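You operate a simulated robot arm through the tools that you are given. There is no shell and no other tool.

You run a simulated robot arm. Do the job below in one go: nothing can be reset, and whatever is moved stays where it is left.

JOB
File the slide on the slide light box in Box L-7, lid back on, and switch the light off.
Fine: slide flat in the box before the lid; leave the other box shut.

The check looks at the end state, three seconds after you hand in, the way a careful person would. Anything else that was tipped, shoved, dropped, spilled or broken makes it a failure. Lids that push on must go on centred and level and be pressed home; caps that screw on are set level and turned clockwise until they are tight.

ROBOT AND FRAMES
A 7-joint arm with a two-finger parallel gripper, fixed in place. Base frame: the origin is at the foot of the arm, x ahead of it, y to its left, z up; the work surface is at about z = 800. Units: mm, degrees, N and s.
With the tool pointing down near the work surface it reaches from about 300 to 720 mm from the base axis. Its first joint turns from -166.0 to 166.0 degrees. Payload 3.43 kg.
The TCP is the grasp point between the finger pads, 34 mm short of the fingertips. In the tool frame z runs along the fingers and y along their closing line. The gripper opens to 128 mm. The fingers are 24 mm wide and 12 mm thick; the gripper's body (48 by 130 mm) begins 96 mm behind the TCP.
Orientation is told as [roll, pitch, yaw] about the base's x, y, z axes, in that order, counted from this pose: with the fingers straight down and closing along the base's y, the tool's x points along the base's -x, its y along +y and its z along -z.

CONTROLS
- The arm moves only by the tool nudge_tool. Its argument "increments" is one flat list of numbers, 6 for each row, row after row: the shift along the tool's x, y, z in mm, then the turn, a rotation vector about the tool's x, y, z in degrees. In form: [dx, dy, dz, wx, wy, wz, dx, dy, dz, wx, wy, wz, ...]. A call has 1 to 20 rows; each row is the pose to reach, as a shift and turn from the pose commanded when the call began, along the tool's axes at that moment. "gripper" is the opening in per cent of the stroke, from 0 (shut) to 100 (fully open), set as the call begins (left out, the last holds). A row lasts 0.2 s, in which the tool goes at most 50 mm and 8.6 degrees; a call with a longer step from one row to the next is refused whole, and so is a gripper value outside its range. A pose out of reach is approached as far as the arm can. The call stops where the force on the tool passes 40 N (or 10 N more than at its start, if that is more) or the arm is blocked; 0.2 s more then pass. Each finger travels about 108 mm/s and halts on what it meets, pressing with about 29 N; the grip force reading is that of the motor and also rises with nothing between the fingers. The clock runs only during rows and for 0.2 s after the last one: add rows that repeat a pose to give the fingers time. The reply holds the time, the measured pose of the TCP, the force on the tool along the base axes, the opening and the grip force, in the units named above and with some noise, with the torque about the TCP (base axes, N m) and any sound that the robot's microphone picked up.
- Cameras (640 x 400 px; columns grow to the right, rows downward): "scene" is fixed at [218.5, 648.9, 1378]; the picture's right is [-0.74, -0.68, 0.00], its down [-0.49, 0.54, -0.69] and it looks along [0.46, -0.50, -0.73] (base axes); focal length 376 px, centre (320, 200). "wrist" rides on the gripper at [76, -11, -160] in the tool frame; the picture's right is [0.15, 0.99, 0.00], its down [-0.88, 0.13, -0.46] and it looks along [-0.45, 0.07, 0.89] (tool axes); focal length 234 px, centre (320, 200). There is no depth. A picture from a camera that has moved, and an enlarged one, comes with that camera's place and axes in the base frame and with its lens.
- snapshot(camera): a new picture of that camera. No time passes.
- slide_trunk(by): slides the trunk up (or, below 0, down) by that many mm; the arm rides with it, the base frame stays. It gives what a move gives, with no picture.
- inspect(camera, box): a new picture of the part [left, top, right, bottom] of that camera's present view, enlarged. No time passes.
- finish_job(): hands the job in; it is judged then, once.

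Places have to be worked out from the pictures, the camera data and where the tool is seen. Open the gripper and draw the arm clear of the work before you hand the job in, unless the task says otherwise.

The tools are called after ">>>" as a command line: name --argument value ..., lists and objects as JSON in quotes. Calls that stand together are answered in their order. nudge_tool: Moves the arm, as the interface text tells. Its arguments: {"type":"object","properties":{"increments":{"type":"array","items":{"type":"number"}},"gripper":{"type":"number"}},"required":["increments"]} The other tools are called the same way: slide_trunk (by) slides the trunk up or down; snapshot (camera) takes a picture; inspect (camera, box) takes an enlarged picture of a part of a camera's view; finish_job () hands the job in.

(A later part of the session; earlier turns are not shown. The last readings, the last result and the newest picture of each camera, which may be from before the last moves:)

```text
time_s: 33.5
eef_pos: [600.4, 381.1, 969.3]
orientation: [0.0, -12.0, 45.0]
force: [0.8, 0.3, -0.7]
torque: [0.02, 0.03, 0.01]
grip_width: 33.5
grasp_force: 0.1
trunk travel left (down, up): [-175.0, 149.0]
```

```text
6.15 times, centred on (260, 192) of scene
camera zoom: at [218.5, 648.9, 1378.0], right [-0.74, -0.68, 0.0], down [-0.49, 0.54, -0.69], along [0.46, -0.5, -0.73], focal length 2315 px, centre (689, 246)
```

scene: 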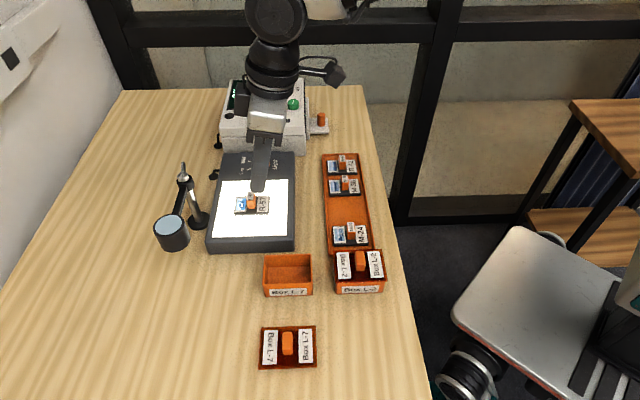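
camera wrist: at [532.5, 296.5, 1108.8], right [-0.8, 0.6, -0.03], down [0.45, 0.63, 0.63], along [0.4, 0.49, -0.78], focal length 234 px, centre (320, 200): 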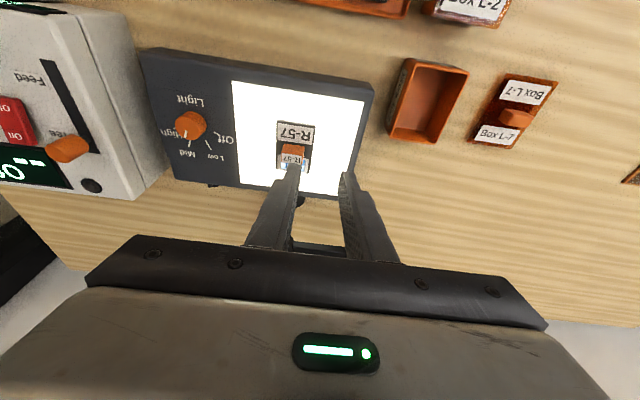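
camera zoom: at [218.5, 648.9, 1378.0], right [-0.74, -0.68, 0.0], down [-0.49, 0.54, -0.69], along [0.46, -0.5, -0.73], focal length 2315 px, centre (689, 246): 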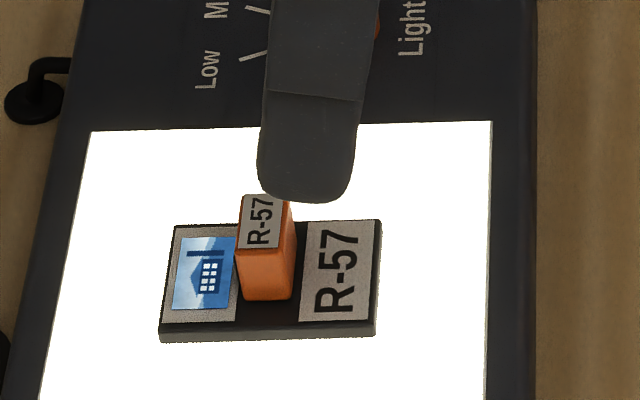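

Both wrist views agree: slide handle top at about e1/e2 → (645.8, 380.6, 867), ~25 mm long in the closing direction. I'll move to above the grasp point (641.8, 376.6, 930) with gripper opened to ~48 mm.

>>> nudge_tool --increments '[-8.7, -16.2, 10, 0, 0, 0, -17.35, -32.5, 25, 0, 0, 0, -17.35, -32.5, 43.9, 0, 0, 0, -17.35, -32.5, 43.9, 0, 0, 0]' --gripper 38

>>> inspect --camera "wrist" --box '[250, 100, 390, 205]'

>>> inspect --camera "scene" --box '[210, 150, 310, 230]'

```text
time_s: 34.5
eef_pos: [642.3, 374.8, 930.1]
orientation: [0.0, -11.9, 45.0]
force: [-0.6, -0.3, 0.7]
torque: [-0.01, 0.02, 0.0]
grip_width: 48.5
grasp_force: 0.1
trunk travel left (down, up): [-175.0, 149.0]
```

```text
3.81 times, centred on (320, 152) of wrist
camera zoom: at [573.5, 291.7, 1069.0], right [-0.8, 0.6, -0.03], down [0.45, 0.63, 0.63], along [0.4, 0.49, -0.78], focal length 892 px, centre (320, 381)
```

zoom: 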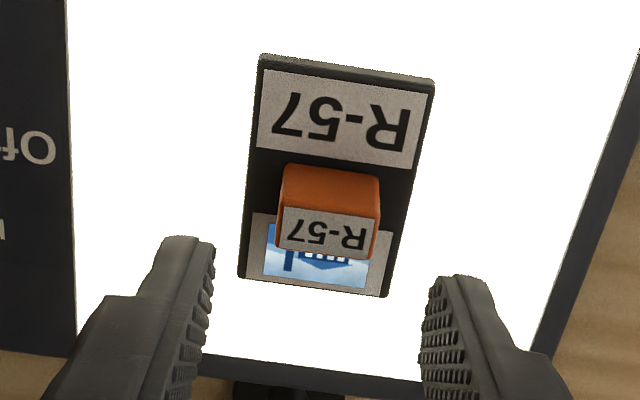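

```text
5.00 times, centred on (260, 190) of scene
camera zoom: at [218.5, 648.9, 1378.0], right [-0.74, -0.68, 0.0], down [-0.49, 0.54, -0.69], along [0.46, -0.5, -0.73], focal length 1881 px, centre (620, 250)
```

zoom: 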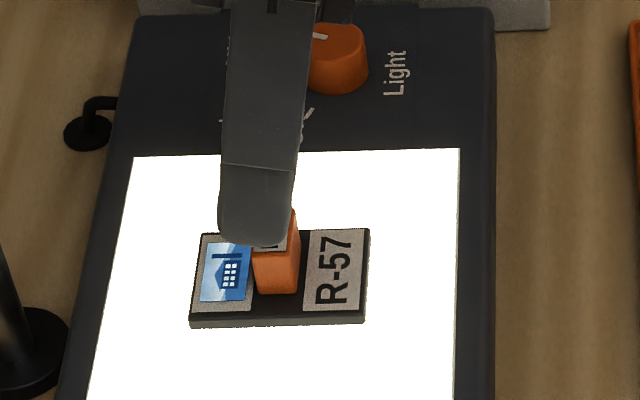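

Aligned within ~1 mm. Descending vertically 46 mm so the tips come to just above the slide plate.

>>> nudge_tool --increments '[3.1, 0, 14.7, 0, 0, 0, 6.2, 0, 29.3, 0, 0, 0, 8.3, 0, 39.1, 0, 0, 0, 9.5, 0, 44.5, 0, 0, 0, 9.5, 0, 44.5, 0, 0, 0]'

>>> inspect --camera "wrist" --box '[250, 100, 390, 205]'

>>> inspect --camera "scene" --box '[210, 150, 310, 230]'

```text
time_s: 35.7
eef_pos: [640.1, 375.3, 885.1]
orientation: [0.1, -12.1, 45.0]
force: [0.4, -1.0, 1.3]
torque: [0.01, 0.01, 0.0]
grip_width: 48.7
grasp_force: 0.0
trunk travel left (down, up): [-175.0, 149.0]
```

```text
3.81 times, centred on (320, 152) of wrist
camera zoom: at [573.8, 292.2, 1023.5], right [-0.8, 0.6, -0.03], down [0.45, 0.63, 0.63], along [0.4, 0.49, -0.78], focal length 892 px, centre (320, 381)
```

zoom: 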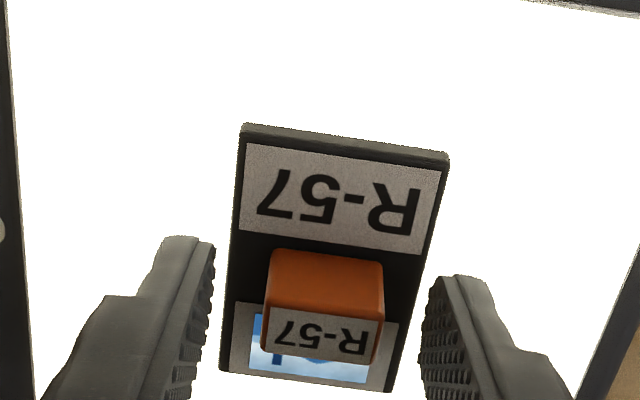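

```text
5.00 times, centred on (260, 190) of scene
camera zoom: at [218.5, 648.9, 1378.0], right [-0.74, -0.68, 0.0], down [-0.49, 0.54, -0.69], along [0.46, -0.5, -0.73], focal length 1881 px, centre (620, 250)
```

zoom: 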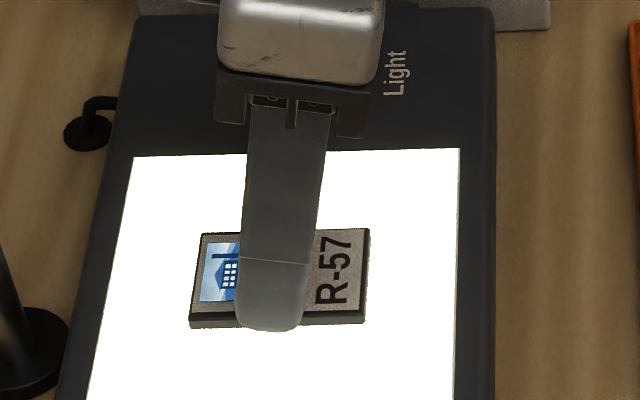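

Fingers bracket the handle with the pads centred on it. Closing.

>>> nudge_tool --increments '[0, 0, 0, 0, 0, 0, 0, 0, 0, 0, 0, 0, 0, 0, 0, 0, 0, 0]' --gripper 0

>>> inspect --camera "wrist" --box '[250, 100, 390, 205]'

```text
time_s: 36.5
eef_pos: [641.4, 376.0, 885.1]
orientation: [0.0, -11.9, 45.0]
force: [0.0, -0.3, -0.3]
torque: [-0.01, -0.03, 0.0]
grip_width: 24.8
grasp_force: 28.9
trunk travel left (down, up): [-175.0, 149.0]
```

```text
3.81 times, centred on (320, 152) of wrist
camera zoom: at [573.9, 292.1, 1023.7], right [-0.8, 0.6, -0.03], down [0.45, 0.63, 0.63], along [0.4, 0.49, -0.78], focal length 892 px, centre (320, 381)
```

zoom: 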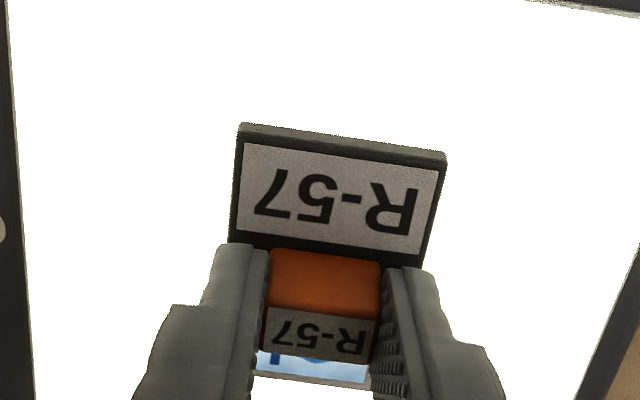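

Slide gripped (24.8 mm). Lifting vertically.

>>> nudge_tool --increments '[-2.1, 0, -9.8, 0, 0, 0, -6.2, 0, -29.3, 0, 0, 0, -12.5, 0, -58.7, 0, 0, 0, -16.6, 0, -78, 0, 0, 0, -16.6, 0, -78, 0, 0, 0]'

>>> inspect --camera "scene" --box '[190, 110, 350, 230]'

```text
time_s: 37.7
eef_pos: [641.7, 375.0, 965.2]
orientation: [-0.1, -12.0, 45.0]
force: [-0.2, 0.5, -0.2]
torque: [0.0, 0.01, 0.0]
grip_width: 25.0
grasp_force: 28.8
trunk travel left (down, up): [-175.0, 149.0]
```

```text
3.33 times, centred on (270, 170) of scene
camera zoom: at [218.5, 648.9, 1378.0], right [-0.74, -0.68, 0.0], down [-0.49, 0.54, -0.69], along [0.46, -0.5, -0.73], focal length 1254 px, centre (487, 300)
```

zoom: 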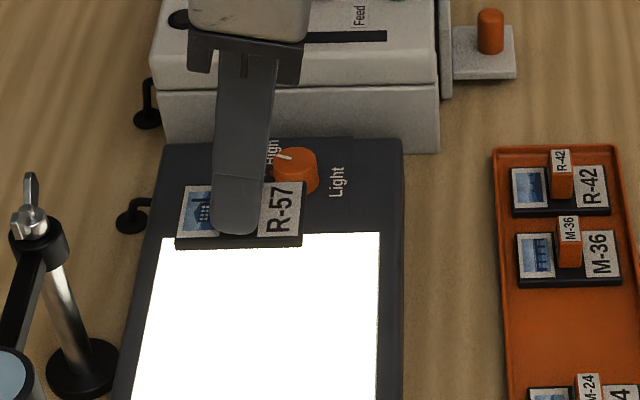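

The slide is level in the grip. Carrying it over to free table to the right of the lid (handle target ≈(332, 438)) at this height.

>>> nudge_tool --increments '[22.1, 32.8, -4.7, 0, 0, 0, 44.2, 65.6, -9.4, 0, 0, 0, 66.3, 98.4, -14.1, 0, 0, 0, 88.4, 131.2, -18.8, 0, 0, 0, 110.6, 164, -23.5, 0, 0, 0, 132.7, 196.9, -28.2, 0, 0, 0, 154.8, 229.7, -32.9, 0, 0, 0, 176.9, 262.5, -37.6, 0, 0, 0, 176.9, 262.5, -37.6, 0, 0, 0]'

>>> snapshot --camera "scene"

```text
time_s: 39.7
eef_pos: [327.3, 433.8, 965.5]
orientation: [0.0, -11.9, 45.1]
force: [-0.1, -0.7, -0.4]
torque: [0.0, -0.02, 0.0]
grip_width: 24.7
grasp_force: 28.6
trunk travel left (down, up): [-175.0, 149.0]
```

```text
taken
```

scene: 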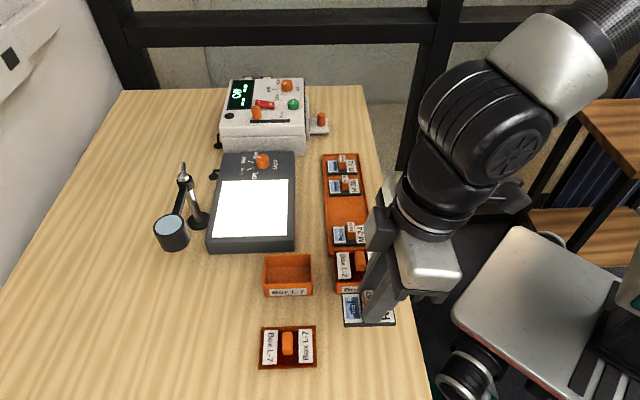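

The slide hovers over open table right of the lid. Lowering to just above the surface.

>>> nudge_tool --increments '[6.2, 0, 29.3, 0, 0, 0, 12.5, 0, 58.7, 0, 0, 0, 18.7, 0, 88, 0, 0, 0, 21.8, 0, 102.7, 0, 0, 0, 22.9, 0, 107.6, 0, 0, 0, 22.9, 0, 107.6, 0, 0, 0]'

>>> inspect --camera "scene" --box '[310, 290, 430, 390]'

```text
time_s: 41.1
eef_pos: [327.8, 432.9, 852.4]
orientation: [0.0, -12.0, 45.0]
force: [0.3, 0.1, -0.1]
torque: [-0.02, -0.02, -0.05]
grip_width: 24.8
grasp_force: 28.5
trunk travel left (down, up): [-175.0, 149.0]
```

```text
4.00 times, centred on (370, 340) of scene
camera zoom: at [218.5, 648.9, 1378.0], right [-0.74, -0.68, 0.0], down [-0.49, 0.54, -0.69], along [0.46, -0.5, -0.73], focal length 1504 px, centre (120, -360)
```

zoom: 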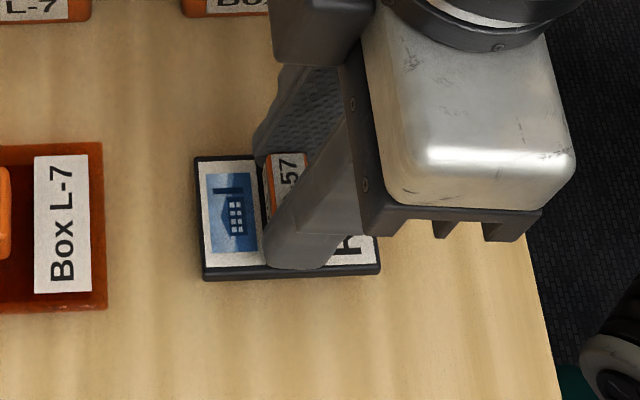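

Close to the table, no contact yet. Lowering in small 1 mm steps until a light contact shows.

>>> nudge_tool --increments '[0.4, 0, 2, 0, 0, 0, 0.6, 0, 3, 0, 0, 0, 0.8, 0, 4, 0, 0, 0, 0.8, 0, 4, 0, 0, 0]'

```text
time_s: 42.1
eef_pos: [328.0, 432.5, 849.8]
orientation: [0.0, -12.0, 45.0]
force: [0.2, 0.0, -0.8]
torque: [0.02, -0.01, -0.01]
grip_width: 24.8
grasp_force: 29.2
trunk travel left (down, up): [-175.0, 149.0]
```

>>> nudge_tool --increments '[0.2, 0, 1, 0, 0, 0, 0.4, 0, 2, 0, 0, 0, 0.6, 0, 3, 0, 0, 0, 0.6, 0, 3, 0, 0, 0]'

```text
time_s: 43.1
eef_pos: [328.8, 433.5, 847.2]
orientation: [0.1, -12.0, 45.0]
force: [0.4, -0.8, 0.2]
torque: [0.03, 0.02, 0.01]
grip_width: 24.7
grasp_force: 28.7
trunk travel left (down, up): [-175.0, 149.0]
```

No contact at z≈847 yet (force ≈0), expected around 845. Continuing in 1 mm steps.

>>> nudge_tool --increments '[0.2, 0, 1, 0, 0, 0, 0.4, 0, 2, 0, 0, 0, 0.4, 0, 2, 0, 0, 0]'

```text
time_s: 43.9
eef_pos: [327.4, 433.6, 845.6]
orientation: [0.0, -12.1, 45.0]
force: [0.5, 0.2, -0.4]
torque: [0.01, -0.02, 0.02]
grip_width: 24.9
grasp_force: 28.8
trunk travel left (down, up): [-175.0, 149.0]
```

Still free at z≈845.6; stepping down further by 1 mm rows.

>>> nudge_tool --increments '[0.2, 0, 1, 0, 0, 0, 0.4, 0, 2, 0, 0, 0, 0.4, 0, 2, 0, 0, 0]'

>>> inspect --camera "scene" --box '[340, 310, 420, 370]'

```text
time_s: 44.7
eef_pos: [327.3, 432.7, 845.9]
orientation: [0.0, -12.1, 45.0]
force: [-1.7, -3.6, 13.2]
torque: [-0.22, 0.15, -0.02]
grip_width: 24.8
grasp_force: 29.3
trunk travel left (down, up): [-175.0, 149.0]
```

```text
6.67 times, centred on (380, 340) of scene
camera zoom: at [218.5, 648.9, 1378.0], right [-0.74, -0.68, 0.0], down [-0.49, 0.54, -0.69], along [0.46, -0.5, -0.73], focal length 2508 px, centre (-80, -733)
```

zoom: 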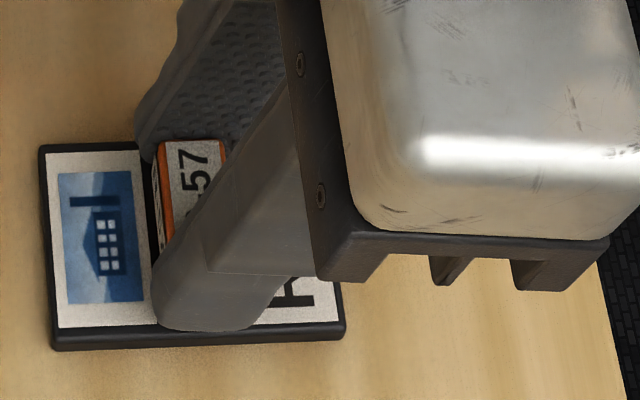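

Contact (13 N) at z≈845.6. Ease up 1 mm and open to ~48 mm.

>>> nudge_tool --increments '[-0.2, 0, -1, 0, 0, 0, -0.2, 0, -1, 0, 0, 0]'

>>> nudge_tool --increments '[0, 0, 0, 0, 0, 0, 0, 0, 0, 0, 0, 0]' --gripper 38

>>> inspect --camera "wrist" --box '[240, 80, 400, 200]'

```text
time_s: 45.3
eef_pos: [328.6, 433.9, 844.1]
orientation: [-0.1, -12.1, 45.1]
force: [2.1, 0.2, 6.6]
torque: [0.07, -0.13, -0.05]
grip_width: 24.9
grasp_force: 28.7
trunk travel left (down, up): [-175.0, 149.0]
```

```text
time_s: 45.9
eef_pos: [326.9, 432.4, 843.7]
orientation: [-0.1, -11.9, 44.9]
force: [-0.6, 0.1, -0.1]
torque: [-0.03, 0.02, -0.01]
grip_width: 48.7
grasp_force: 0.1
trunk travel left (down, up): [-175.0, 149.0]
```

```text
3.33 times, centred on (320, 140) of wrist
camera zoom: at [259.5, 349.6, 982.7], right [-0.8, 0.6, -0.03], down [0.45, 0.63, 0.63], along [0.39, 0.49, -0.78], focal length 781 px, centre (320, 400)
```

zoom: 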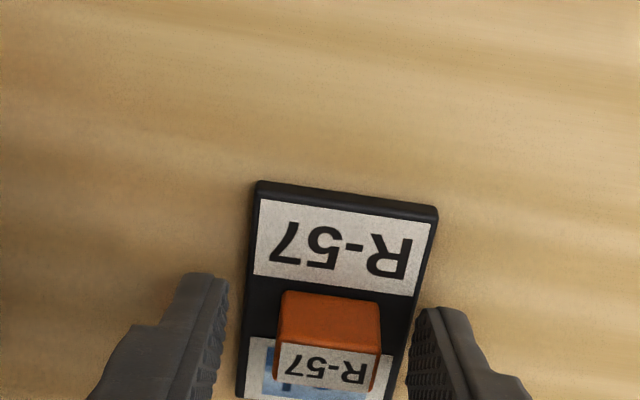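

Slide is on the table and released. Raise straight up, then remove the tilt.

>>> nudge_tool --increments '[-4.2, 0, -19.6, 0, 0, 0, -8.3, 0, -39.1, 0, 0, 0, -16.6, 0, -78.2, 0, 0, 0, -22, 0, -104, 0, 4, 0, -22, 0, -104, 0, 8, 0, -22, 0, -104, 0, 12, 0, -22, 0, -104, 0, 12, 0]'

```text
time_s: 47.5
eef_pos: [328.0, 432.9, 950.2]
orientation: [0.0, 0.0, 45.1]
force: [0.8, 0.2, 1.0]
torque: [-0.02, -0.03, -0.01]
grip_width: 48.6
grasp_force: 0.1
trunk travel left (down, up): [-175.0, 149.0]
```

Vertical now at (328, 433, 950). Rotating to yaw −45 for the regrip.

>>> nudge_tool --increments '[0, 0, 0, 0, 0, 7.5, 0, 0, 0, 0, 0, 15, 0, 0, 0, 0, 0, 22.5, 0, 0, 0, 0, 0, 30, 0, 0, 0, 0, 0, 37.5, 0, 0, 0, 0, 0, 45, 0, 0, 0, 0, 0, 52.5, 0, 0, 0, 0, 0, 60, 0, 0, 0, 0, 0, 67.5, 0, 0, 0, 0, 0, 75, 0, 0, 0, 0, 0, 82.5, 0, 0, 0, 0, 0, 90, 0, 0, 0, 0, 0, 90]'

>>> snapshot --camera "wrist"

>>> inspect --camera "wrist" --box '[260, 90, 380, 180]'

```text
time_s: 50.3
eef_pos: [327.9, 433.2, 950.8]
orientation: [0.0, 0.0, -45.1]
force: [0.0, -0.6, 1.4]
torque: [-0.03, -0.01, -0.02]
grip_width: 48.7
grasp_force: 0.0
trunk travel left (down, up): [-175.0, 149.0]
```

```text
taken
camera wrist: at [266.3, 479.6, 1108.6], right [0.6, 0.8, 0.0], down [0.71, -0.53, 0.46], along [0.37, -0.27, -0.89], focal length 234 px, centre (320, 200)
```

wrist: 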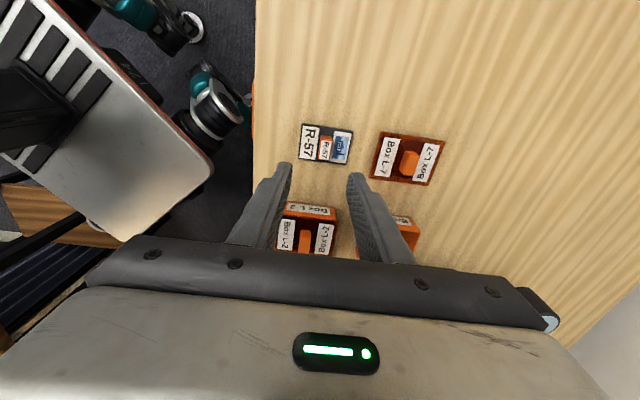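

```text
4.44 times, centred on (320, 135) of wrist
camera zoom: at [266.3, 479.6, 1108.6], right [0.6, 0.8, 0.0], down [0.71, -0.53, 0.46], along [0.37, -0.27, -0.89], focal length 1041 px, centre (320, 489)
```

zoom: 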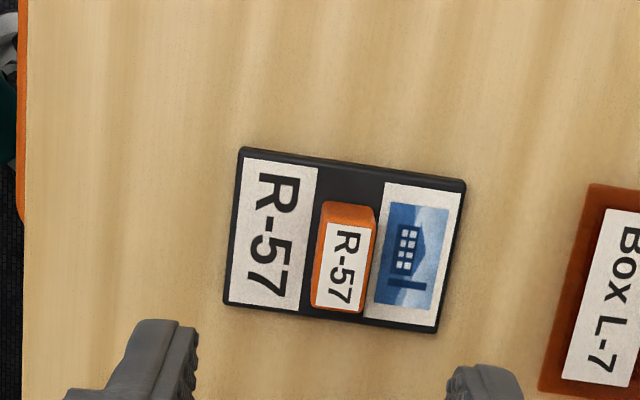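

Slide handle now at ≈(331.8, 439.2), top z≈827, square to the layout. Aligning above it and descending to z≈880 with ~31 mm opening.

>>> nudge_tool --increments '[0.5, 3, 20, 0, 0, 0, 1.5, 7, 45, 0, 0, 0, 1.5, 7, 70, 0, 0, 0, 1.5, 7, 70, 0, 0, 0]' --gripper 25

>>> inspect --camera "wrist" --box '[240, 90, 400, 200]'

```text
time_s: 51.3
eef_pos: [330.7, 439.6, 881.1]
orientation: [0.0, 0.1, -45.0]
force: [0.7, 0.4, 0.1]
torque: [-0.01, -0.05, 0.02]
grip_width: 31.9
grasp_force: 0.1
trunk travel left (down, up): [-175.0, 149.0]
```

```text
3.64 times, centred on (320, 145) of wrist
camera zoom: at [270.1, 485.4, 1038.1], right [0.6, 0.8, 0.0], down [0.71, -0.53, 0.46], along [0.37, -0.27, -0.89], focal length 852 px, centre (320, 400)
```

zoom: 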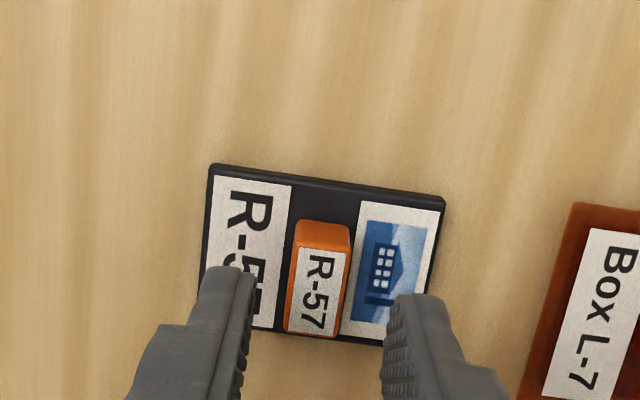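

Well aligned (≈1 mm off along the fin). Descending to z≈846, then closing.

>>> nudge_tool --increments '[-1.2, 0, 15, 0, 0, 0, -1.2, 0, 28, 0, 0, 0, -1.2, 0, 35, 0, 0, 0, -1.2, 0, 35, 0, 0, 0]'

>>> nudge_tool --increments '[0, 0, 0, 0, 0, 0, 0, 0, 0, 0, 0, 0, 0, 0, 0, 0, 0, 0]' --gripper 0

>>> inspect --camera "wrist" --box '[240, 90, 400, 200]'

```text
time_s: 52.3
eef_pos: [331.4, 438.9, 847.1]
orientation: [0.0, 0.0, -45.0]
force: [0.4, 0.5, -0.9]
torque: [-0.01, 0.0, 0.0]
grip_width: 32.0
grasp_force: 0.0
trunk travel left (down, up): [-175.0, 149.0]
```

```text
time_s: 53.1
eef_pos: [331.5, 438.5, 846.4]
orientation: [0.0, 0.0, -45.0]
force: [-0.4, 0.8, -0.5]
torque: [0.01, 0.03, -0.04]
grip_width: 13.7
grasp_force: 29.2
trunk travel left (down, up): [-175.0, 149.0]
```

```text
3.64 times, centred on (320, 145) of wrist
camera zoom: at [270.5, 484.0, 1003.7], right [0.6, 0.8, 0.0], down [0.71, -0.53, 0.46], along [0.37, -0.27, -0.89], focal length 852 px, centre (320, 400)
```

zoom: 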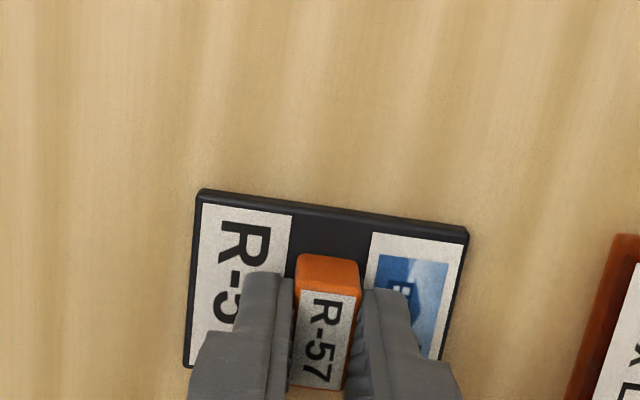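

Slide gripped with fingers across its short axis, level. Lifting 100 mm and carrying it to above Box L-7 (shift −122.8, +110.2 in tool x/y from camera-based comparison of slide and box centres).

>>> nudge_tool --increments '[0, 0, -20, 0, 0, 0, 0, 0, -50, 0, 0, 0, 0, 0, -100, 0, 0, 0, -30, 27, -100, 0, 0, 0, -60, 54, -100, 0, 0, 0, -90, 81, -100, 0, 0, 0, -122.8, 110.2, -100, 0, 0, 0, -122.8, 110.2, -100, 0, 0, 0]'

>>> snapshot --camera "wrist"

>>> inspect --camera "scene" --box '[220, 190, 380, 310]'

```text
time_s: 54.9
eef_pos: [498.5, 428.2, 945.7]
orientation: [-0.1, 0.0, -44.9]
force: [-0.2, 0.2, -0.4]
torque: [0.03, 0.04, 0.01]
grip_width: 14.0
grasp_force: 29.3
trunk travel left (down, up): [-175.0, 149.0]
```

```text
taken
camera wrist: at [437.0, 474.4, 1103.6], right [0.6, 0.8, 0.0], down [0.72, -0.53, 0.46], along [0.36, -0.27, -0.89], focal length 234 px, centre (320, 200)
```

wrist: 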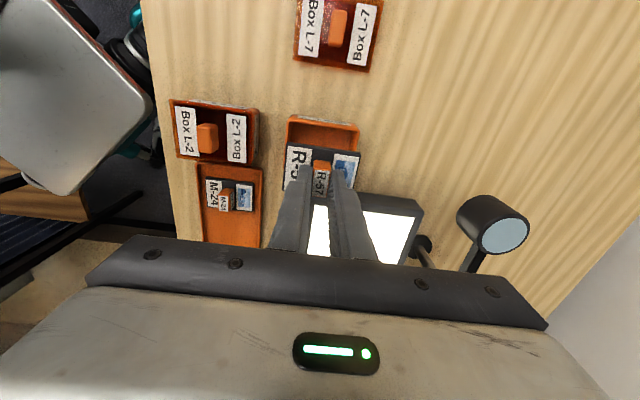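

```text
3.33 times, centred on (300, 250) of scene
camera zoom: at [218.5, 648.9, 1378.0], right [-0.74, -0.68, 0.0], down [-0.49, 0.54, -0.69], along [0.46, -0.5, -0.73], focal length 1254 px, centre (387, 33)
```

zoom: 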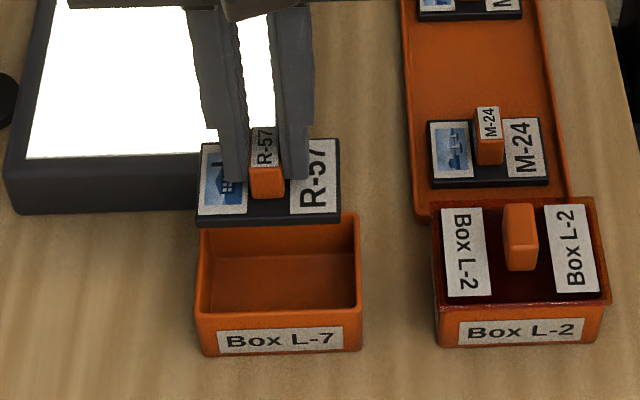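

Slide hovers over the box. Lowering to about 12 mm above the rim to check alignment from both cameras.

>>> nudge_tool --increments '[0, 0, 20, 0, 0, 0, 0, 0, 40, 0, 0, 0, 0, 0, 46, 0, 0, 0, 0, 0, 46, 0, 0, 0]'

>>> inspect --camera "wrist" --box '[250, 80, 390, 200]'

>>> inspect --camera "scene" --box '[250, 230, 330, 300]'

```text
time_s: 55.9
eef_pos: [498.2, 429.3, 899.0]
orientation: [0.0, 0.0, -44.9]
force: [-0.5, -0.1, -1.3]
torque: [-0.01, 0.02, -0.01]
grip_width: 13.7
grasp_force: 29.3
trunk travel left (down, up): [-175.0, 149.0]
```

```text
3.33 times, centred on (320, 140) of wrist
camera zoom: at [436.1, 475.1, 1057.1], right [0.6, 0.8, 0.0], down [0.72, -0.53, 0.46], along [0.37, -0.27, -0.89], focal length 781 px, centre (320, 400)
```

zoom: 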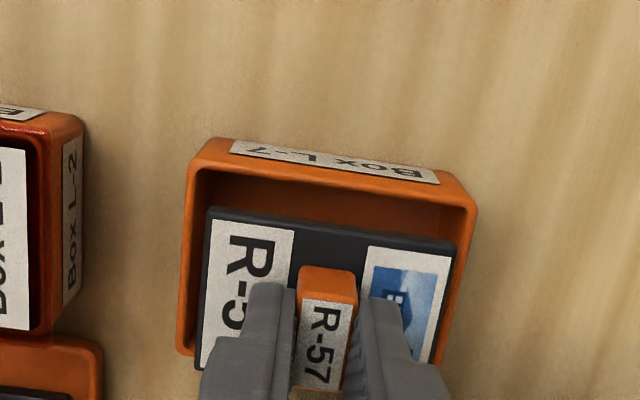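

```text
5.71 times, centred on (290, 265) of scene
camera zoom: at [218.5, 648.9, 1378.0], right [-0.74, -0.68, 0.0], down [-0.49, 0.54, -0.69], along [0.46, -0.5, -0.73], focal length 2149 px, centre (491, -171)
```

zoom: 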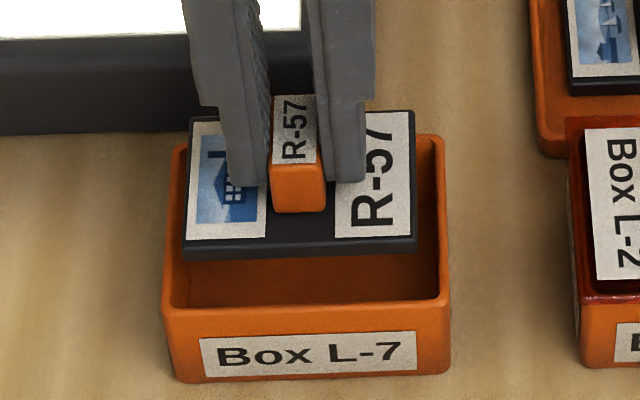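

I'll zoom in tighter on both views to measure the slide-to-box clearances.

>>> inspect --camera "wrist" --box '[290, 110, 370, 160]'

>>> inspect --camera "scene" --box '[260, 245, 325, 300]'

>>> inspect --camera "wrist" --box '[270, 115, 320, 195]'

>>> inspect --camera "wrist" --box '[330, 115, 380, 195]'

```text
8.00 times, centred on (330, 135) of wrist
camera zoom: at [436.1, 475.1, 1057.1], right [0.6, 0.8, 0.0], down [0.72, -0.53, 0.46], along [0.37, -0.27, -0.89], focal length 1873 px, centre (240, 720)
```

zoom: 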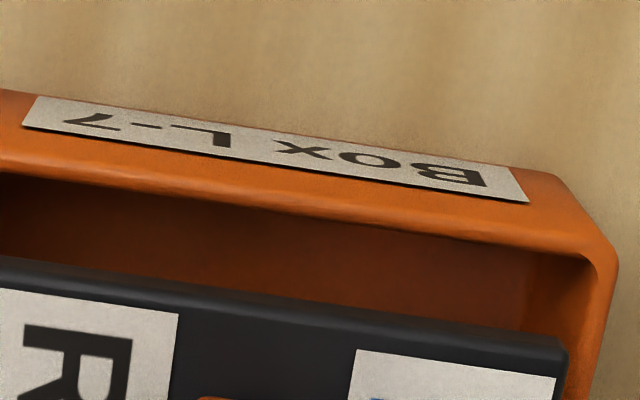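

```text
7.27 times, centred on (292, 272) of scene
camera zoom: at [218.5, 648.9, 1378.0], right [-0.74, -0.68, 0.0], down [-0.49, 0.54, -0.69], along [0.46, -0.5, -0.73], focal length 2735 px, centre (520, -327)
```

zoom: 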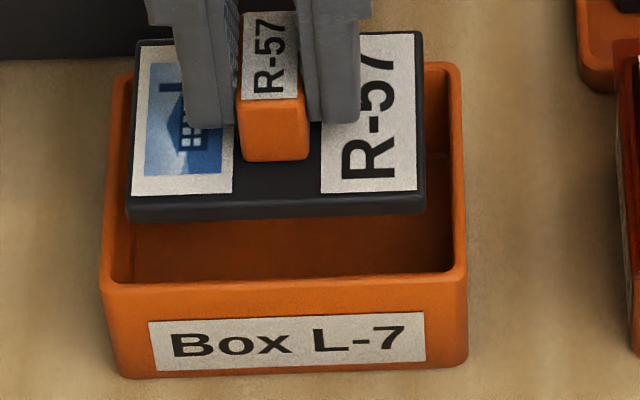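

```text
5.00 times, centred on (295, 155) of wrist
camera zoom: at [436.1, 475.1, 1057.1], right [0.6, 0.8, 0.0], down [0.72, -0.53, 0.46], along [0.37, -0.27, -0.89], focal length 1171 px, centre (445, 425)
```

zoom: 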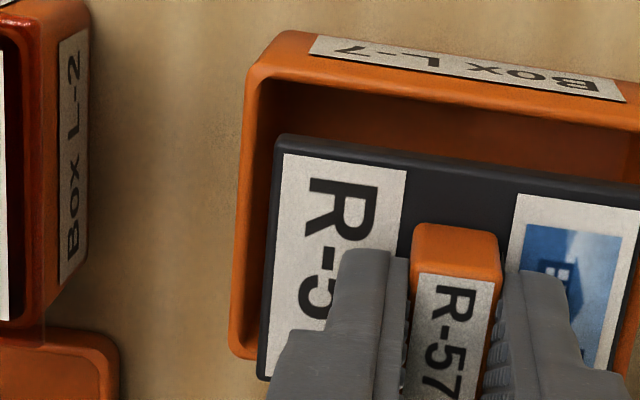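

```text
5.00 times, centred on (355, 155) of wrist
camera zoom: at [436.1, 475.1, 1057.1], right [0.6, 0.8, 0.0], down [0.72, -0.53, 0.46], along [0.37, -0.27, -0.89], focal length 1171 px, centre (145, 425)
```

zoom: 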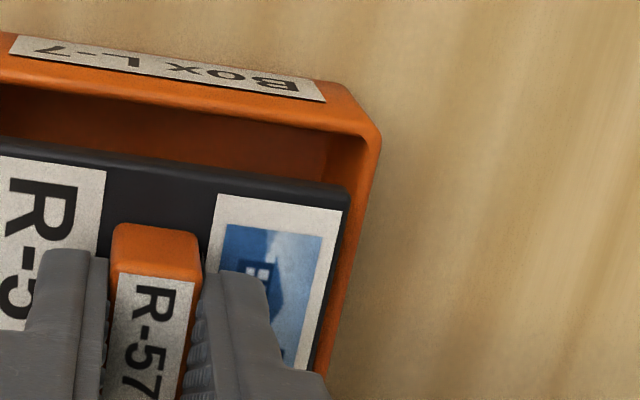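

Measurements from both cameras: slide centred side-to-side, but ≈3.3 mm too far back. I'll shift +3.3 mm in tool x and re-check.

>>> nudge_tool --increments '[3.3, 0, 0, 0, 0, 0, 3.3, 0, 5, 0, 0, 0, 3.3, 0, 5, 0, 0, 0]'

>>> inspect --camera "scene" --box '[260, 245, 325, 300]'

>>> inspect --camera "wrist" --box '[270, 115, 320, 195]'

```text
time_s: 56.7
eef_pos: [495.3, 432.4, 894.0]
orientation: [0.0, 0.0, -44.9]
force: [0.1, 1.2, -0.5]
torque: [0.01, 0.01, 0.0]
grip_width: 13.8
grasp_force: 29.3
trunk travel left (down, up): [-175.0, 149.0]
```

```text
7.27 times, centred on (292, 272) of scene
camera zoom: at [218.5, 648.9, 1378.0], right [-0.74, -0.68, 0.0], down [-0.49, 0.54, -0.69], along [0.46, -0.5, -0.73], focal length 2735 px, centre (520, -327)
```

zoom: 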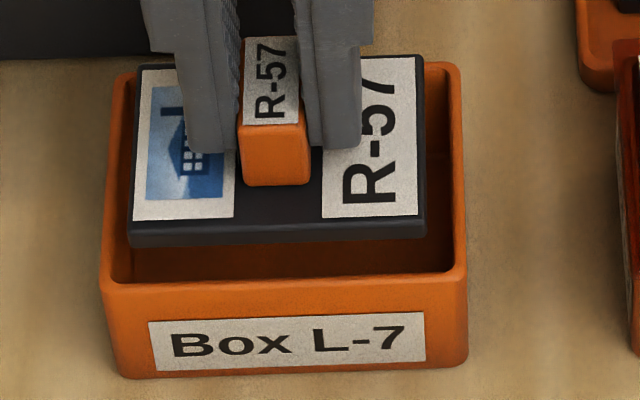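

```text
5.00 times, centred on (295, 155) of wrist
camera zoom: at [433.7, 477.4, 1052.4], right [0.6, 0.8, 0.0], down [0.71, -0.53, 0.46], along [0.37, -0.27, -0.89], focal length 1171 px, centre (445, 425)
```

zoom: 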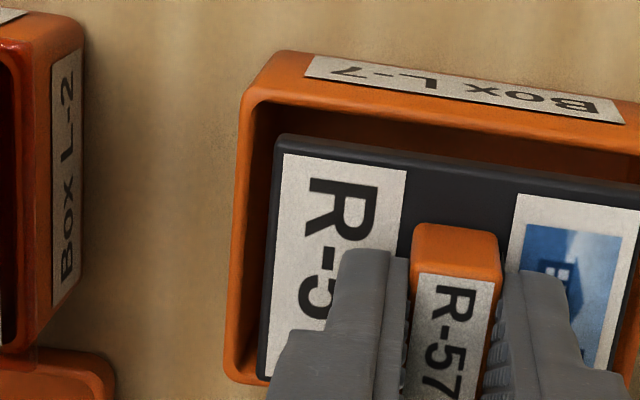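

Now centred within ~1 mm by both views. Lowering the slide into the box gently.

>>> nudge_tool --increments '[0, 0, 5, 0, 0, 0, 0, 0, 10, 0, 0, 0, 0, 0, 15, 0, 0, 0, 0, 0, 20, 0, 0, 0, 0, 0, 20, 0, 0, 0]'

>>> inspect --camera "scene" --box '[260, 245, 325, 300]'

>>> inspect --camera "wrist" --box '[260, 100, 380, 200]'

```text
time_s: 57.9
eef_pos: [494.5, 432.3, 875.1]
orientation: [0.0, 0.0, -45.0]
force: [0.7, 0.8, -0.5]
torque: [0.04, 0.02, 0.01]
grip_width: 13.7
grasp_force: 29.1
trunk travel left (down, up): [-175.0, 149.0]
```

```text
7.27 times, centred on (292, 272) of scene
camera zoom: at [218.5, 648.9, 1378.0], right [-0.74, -0.68, 0.0], down [-0.49, 0.54, -0.69], along [0.46, -0.5, -0.73], focal length 2735 px, centre (520, -327)
```

zoom: 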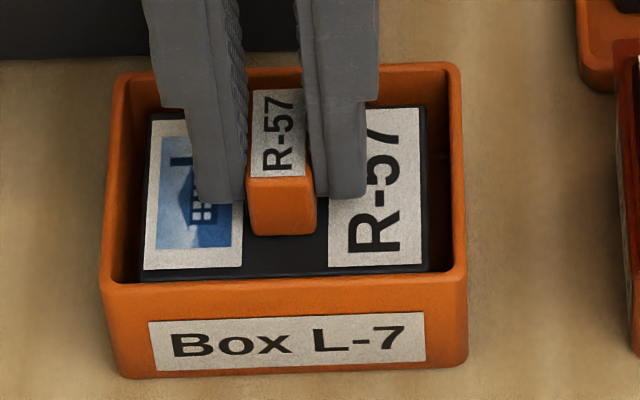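

```text
4.00 times, centred on (320, 150) of wrist
camera zoom: at [433.4, 477.3, 1032.2], right [0.6, 0.8, 0.0], down [0.71, -0.53, 0.46], along [0.37, -0.27, -0.89], focal length 937 px, centre (320, 400)
```

zoom: 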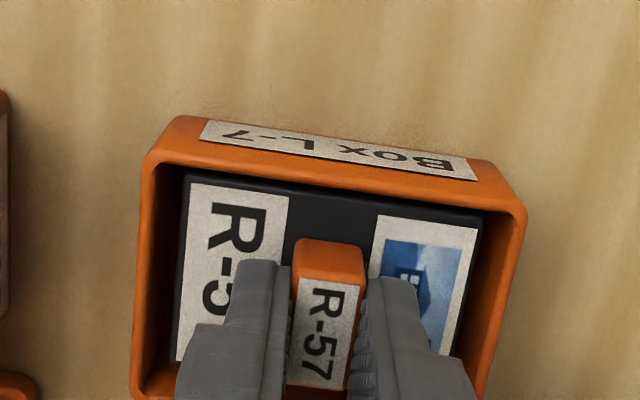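

The slide is inside the walls without touching. Continuing down to just above the floor.

>>> nudge_tool --increments '[0, 0, 6, 0, 0, 0, 0, 0, 12, 0, 0, 0, 0, 0, 18, 0, 0, 0, 0, 0, 22, 0, 0, 0, 0, 0, 22, 0, 0, 0]'

```text
time_s: 59.1
eef_pos: [495.7, 431.7, 853.2]
orientation: [0.0, 0.0, -45.0]
force: [0.6, 0.5, -0.7]
torque: [-0.01, 0.01, -0.04]
grip_width: 14.0
grasp_force: 29.3
trunk travel left (down, up): [-175.0, 149.0]
```

No contact at z≈853 yet; stepping down 1 mm per row until a light touch on the floor.

>>> nudge_tool --increments '[0, 0, 1, 0, 0, 0, 0, 0, 2, 0, 0, 0, 0, 0, 3, 0, 0, 0, 0, 0, 3, 0, 0, 0]'

```text
time_s: 60.1
eef_pos: [493.8, 432.3, 850.4]
orientation: [0.0, 0.0, -45.1]
force: [0.0, -0.4, 1.4]
torque: [0.01, 0.01, 0.03]
grip_width: 13.9
grasp_force: 29.4
trunk travel left (down, up): [-175.0, 149.0]
```

Still nearly free at 850.4; one or two more millimetres.

>>> nudge_tool --increments '[0, 0, 1, 0, 0, 0, 0, 0, 1.5, 0, 0, 0, 0, 0, 1.5, 0, 0, 0]'

```text
time_s: 60.9
eef_pos: [495.2, 431.9, 850.2]
orientation: [0.1, 0.0, -45.0]
force: [-0.2, -0.8, 11.9]
torque: [-0.03, 0.06, 0.01]
grip_width: 14.0
grasp_force: 28.9
trunk travel left (down, up): [-175.0, 149.0]
```

Slide rests on the floor (12 N at z≈850). Ease off 0.8 mm and open slightly (to ~26 mm, within the box walls).

>>> nudge_tool --increments '[0, 0, -0.8, 0, 0, 0, 0, 0, -0.8, 0, 0, 0]'

>>> nudge_tool --increments '[0, 0, 0, 0, 0, 0, 0, 0, 0, 0, 0, 0]' --gripper 20

>>> inspect --camera "scene" --box '[260, 245, 325, 300]'

```text
time_s: 61.5
eef_pos: [493.7, 432.0, 849.3]
orientation: [0.0, 0.0, -45.0]
force: [2.0, 0.3, 9.9]
torque: [0.06, -0.02, 0.03]
grip_width: 13.6
grasp_force: 28.7
trunk travel left (down, up): [-175.0, 149.0]
```

```text
time_s: 62.1
eef_pos: [494.3, 432.5, 848.0]
orientation: [-0.1, 0.1, -45.0]
force: [0.0, 0.0, 1.0]
torque: [0.02, 0.0, 0.03]
grip_width: 25.8
grasp_force: 0.0
trunk travel left (down, up): [-175.0, 149.0]
```

```text
7.27 times, centred on (292, 272) of scene
camera zoom: at [218.5, 648.9, 1378.0], right [-0.74, -0.68, 0.0], down [-0.49, 0.54, -0.69], along [0.46, -0.5, -0.73], focal length 2735 px, centre (520, -327)
```

zoom: 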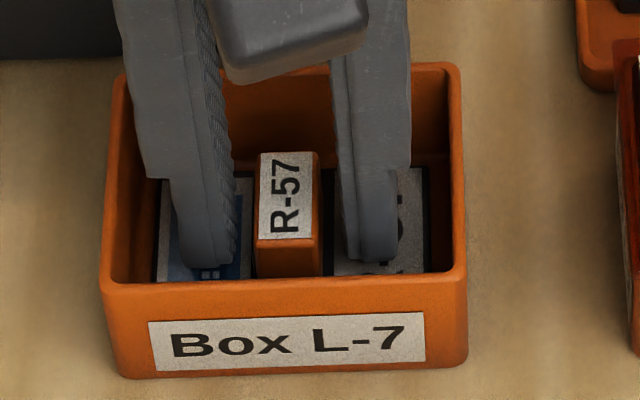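

Released; the slide sits flat. Withdrawing straight up.

>>> nudge_tool --increments '[0, 0, -15, 0, 0, 0, 0, 0, -35, 0, 0, 0, 0, 0, -70, 0, 0, 0, 0, 0, -110, 0, 0, 0, 0, 0, -150, 0, 0, 0, 0, 0, -150, 0, 0, 0]'

>>> inspect --camera "wrist" --box '[250, 80, 390, 190]'

>>> inspect --camera "scene" --box '[240, 230, 400, 370]'

```text
time_s: 63.5
eef_pos: [494.7, 432.7, 998.6]
orientation: [0.0, 0.0, -45.0]
force: [-0.2, 0.3, -0.4]
torque: [0.0, 0.01, 0.04]
grip_width: 25.5
grasp_force: 0.1
trunk travel left (down, up): [-175.0, 149.0]
```

```text
3.64 times, centred on (320, 135) of wrist
camera zoom: at [432.8, 478.1, 1157.3], right [0.6, 0.8, 0.0], down [0.71, -0.53, 0.46], along [0.37, -0.27, -0.89], focal length 852 px, centre (320, 436)
```

zoom: 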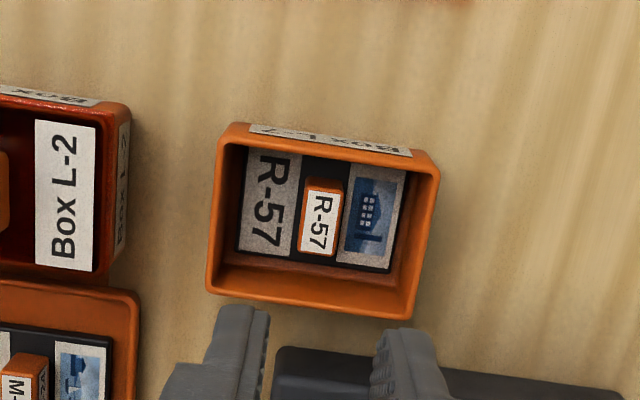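

```text
2.86 times, centred on (320, 300) of scene
camera zoom: at [218.5, 648.9, 1378.0], right [-0.74, -0.68, 0.0], down [-0.49, 0.54, -0.69], along [0.46, -0.5, -0.73], focal length 1075 px, centre (320, -86)
```

zoom: 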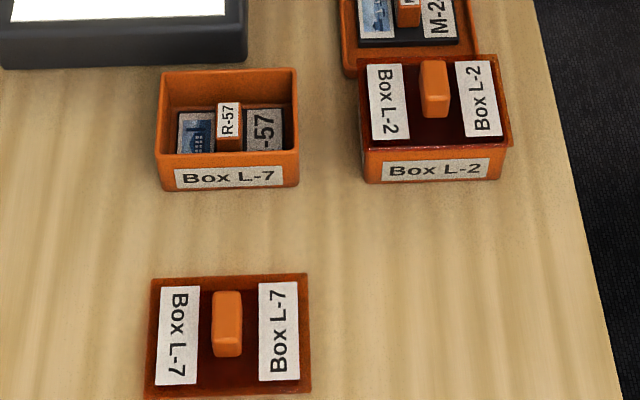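

Slide lies flat in the box. Now go back for the lid: move +118.5 mm in tool x and lower to z≈900 for an alignment check over its handle.

>>> nudge_tool --increments '[30, 0, 0, 0, 0, 0, 60, 0, 0, 0, 0, 0, 90, 0, 0, 0, 0, 0, 118.5, 0, 20, 0, 0, 0, 118.5, 0, 60, 0, 0, 0, 118.5, 0, 98, 0, 0, 0, 118.5, 0, 98, 0, 0, 0]' --gripper 26

>>> inspect --camera "wrist" --box '[240, 90, 400, 200]'

```text
time_s: 65.1
eef_pos: [412.2, 516.4, 899.8]
orientation: [0.0, 0.0, -45.0]
force: [0.8, -0.4, -0.4]
torque: [0.01, 0.01, 0.01]
grip_width: 33.4
grasp_force: 0.1
trunk travel left (down, up): [-175.0, 149.0]
```

```text
3.64 times, centred on (320, 145) of wrist
camera zoom: at [349.9, 562.2, 1057.9], right [0.6, 0.8, 0.0], down [0.71, -0.53, 0.46], along [0.37, -0.27, -0.89], focal length 852 px, centre (320, 400)
```

zoom: 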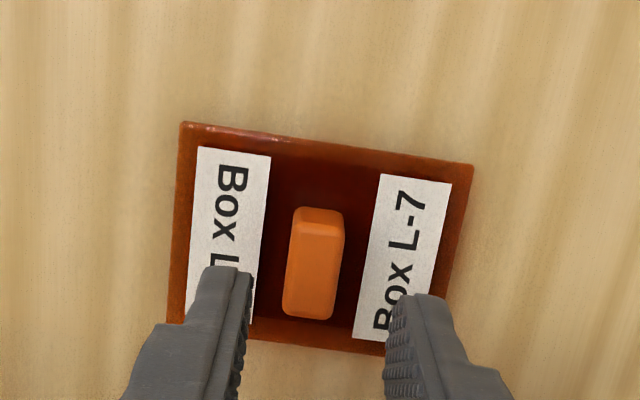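

Handle is ~1 mm off axis; correcting and descending to z≈850, then gripping the lid handle.

>>> nudge_tool --increments '[-0.6, -1.1, 20, 0, 0, 0, -0.6, -1.1, 40, 0, 0, 0, -0.6, -1.1, 49, 0, 0, 0, -0.6, -1.1, 49, 0, 0, 0]'

>>> nudge_tool --increments '[0, 0, 0, 0, 0, 0, 0, 0, 0, 0, 0, 0, 0, 0, 0, 0, 0, 0]' --gripper 0

>>> inspect --camera "wrist" --box '[240, 90, 400, 200]'

```text
time_s: 66.1
eef_pos: [411.2, 514.4, 850.9]
orientation: [-0.1, 0.0, -44.9]
force: [-0.5, 0.6, 0.0]
torque: [0.0, -0.02, 0.0]
grip_width: 33.2
grasp_force: 0.0
trunk travel left (down, up): [-175.0, 149.0]
```

```text
time_s: 66.9
eef_pos: [410.3, 514.9, 852.5]
orientation: [0.0, 0.1, -44.9]
force: [0.1, 0.6, -0.2]
torque: [0.0, 0.01, 0.02]
grip_width: 13.6
grasp_force: 28.6
trunk travel left (down, up): [-175.0, 149.0]
```

```text
3.64 times, centred on (320, 145) of wrist
camera zoom: at [349.4, 560.6, 1009.4], right [0.6, 0.8, 0.0], down [0.71, -0.53, 0.46], along [0.37, -0.27, -0.89], focal length 852 px, centre (320, 400)
```

zoom: 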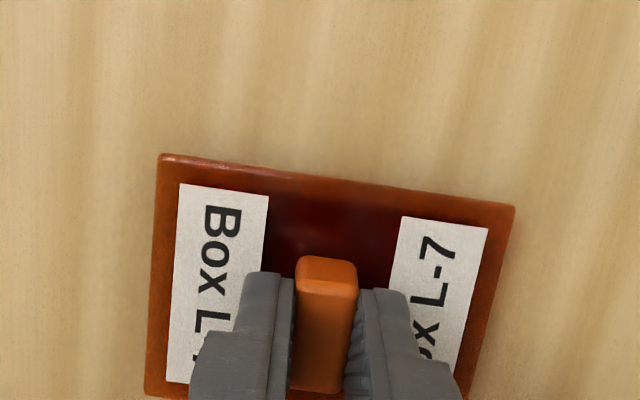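

Lid gripped and centred on the tool to within 0.5 mm. Lift 110 mm and carry it back over Box L-7.

>>> nudge_tool --increments '[0, 0, -20, 0, 0, 0, 0, 0, -55, 0, 0, 0, 0, 0, -100, 0, 0, 0, -30, 1, -100, 0, 0, 0, -60, 1, -100, 0, 0, 0, -90, 1, -100, 0, 0, 0, -118.4, 1, -100, 0, 0, 0, -118.4, 1, -80, 0, 0, 0, -118.4, 1, -60, 0, 0, 0, -118.4, 1, -60, 0, 0, 0]'

>>> inspect --camera "wrist" --box '[250, 80, 390, 200]'

>>> inspect --camera "scene" --box '[250, 230, 330, 300]'

```text
time_s: 69.1
eef_pos: [496.7, 431.8, 912.4]
orientation: [0.1, 0.0, -45.0]
force: [1.3, 0.2, 0.0]
torque: [0.0, 0.0, 0.01]
grip_width: 13.6
grasp_force: 29.2
trunk travel left (down, up): [-175.0, 149.0]
```

```text
3.33 times, centred on (320, 140) of wrist
camera zoom: at [434.1, 477.4, 1069.5], right [0.6, 0.8, 0.0], down [0.71, -0.53, 0.46], along [0.37, -0.27, -0.89], focal length 781 px, centre (320, 400)
```

zoom: 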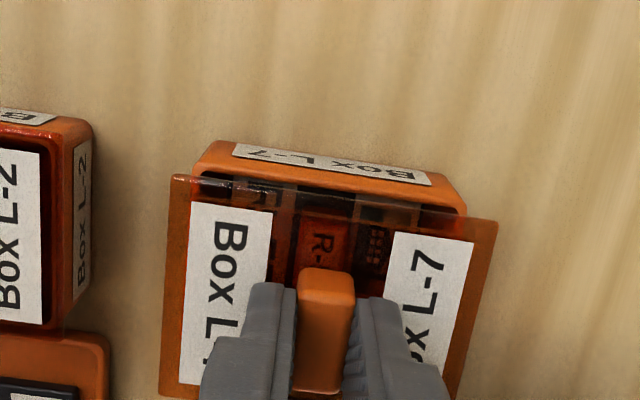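

```text
5.71 times, centred on (290, 265) of scene
camera zoom: at [218.5, 648.9, 1378.0], right [-0.74, -0.68, 0.0], down [-0.49, 0.54, -0.69], along [0.46, -0.5, -0.73], focal length 2149 px, centre (491, -171)
```

zoom: 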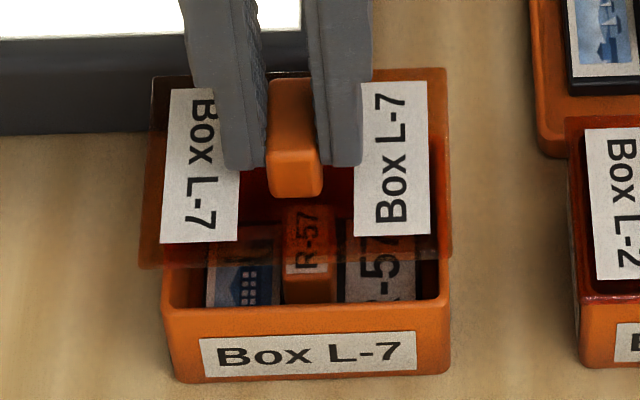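

Lid is about 0.8 mm off sideways and 0.4 mm back. Correcting and lowering to ~5 mm above seating for another check.

>>> nudge_tool --increments '[0.4, -0.8, 0, 0, 0, 0, 0.4, -0.8, 8, 0, 0, 0, 0.4, -0.8, 16, 0, 0, 0, 0.4, -0.8, 16, 0, 0, 0]'

>>> inspect --camera "scene" --box '[255, 240, 320, 300]'

>>> inspect --camera "wrist" --box '[260, 100, 380, 200]'

```text
time_s: 70.1
eef_pos: [494.3, 431.0, 895.9]
orientation: [-0.1, 0.0, -45.0]
force: [-0.6, 0.1, -0.5]
torque: [0.0, 0.01, 0.04]
grip_width: 13.7
grasp_force: 28.9
trunk travel left (down, up): [-175.0, 149.0]
```

```text
6.67 times, centred on (288, 270) of scene
camera zoom: at [218.5, 648.9, 1378.0], right [-0.74, -0.68, 0.0], down [-0.49, 0.54, -0.69], along [0.46, -0.5, -0.73], focal length 2508 px, centre (537, -267)
```

zoom: 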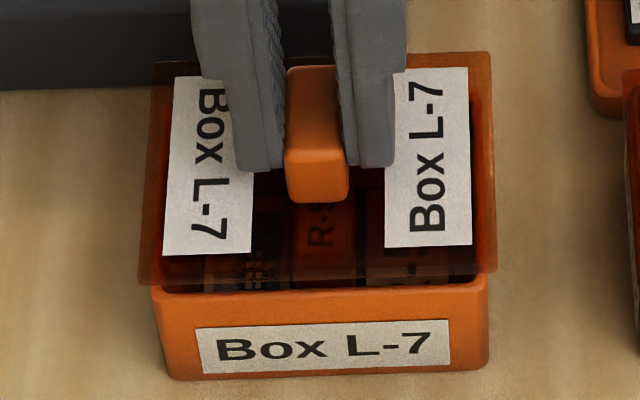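

```text
4.00 times, centred on (320, 150) of wrist
camera zoom: at [432.8, 476.9, 1053.5], right [0.6, 0.8, 0.0], down [0.71, -0.53, 0.46], along [0.37, -0.27, -0.89], focal length 937 px, centre (320, 400)
```

zoom: 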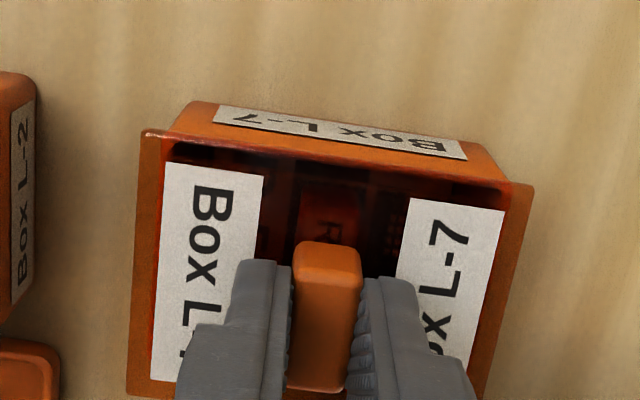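

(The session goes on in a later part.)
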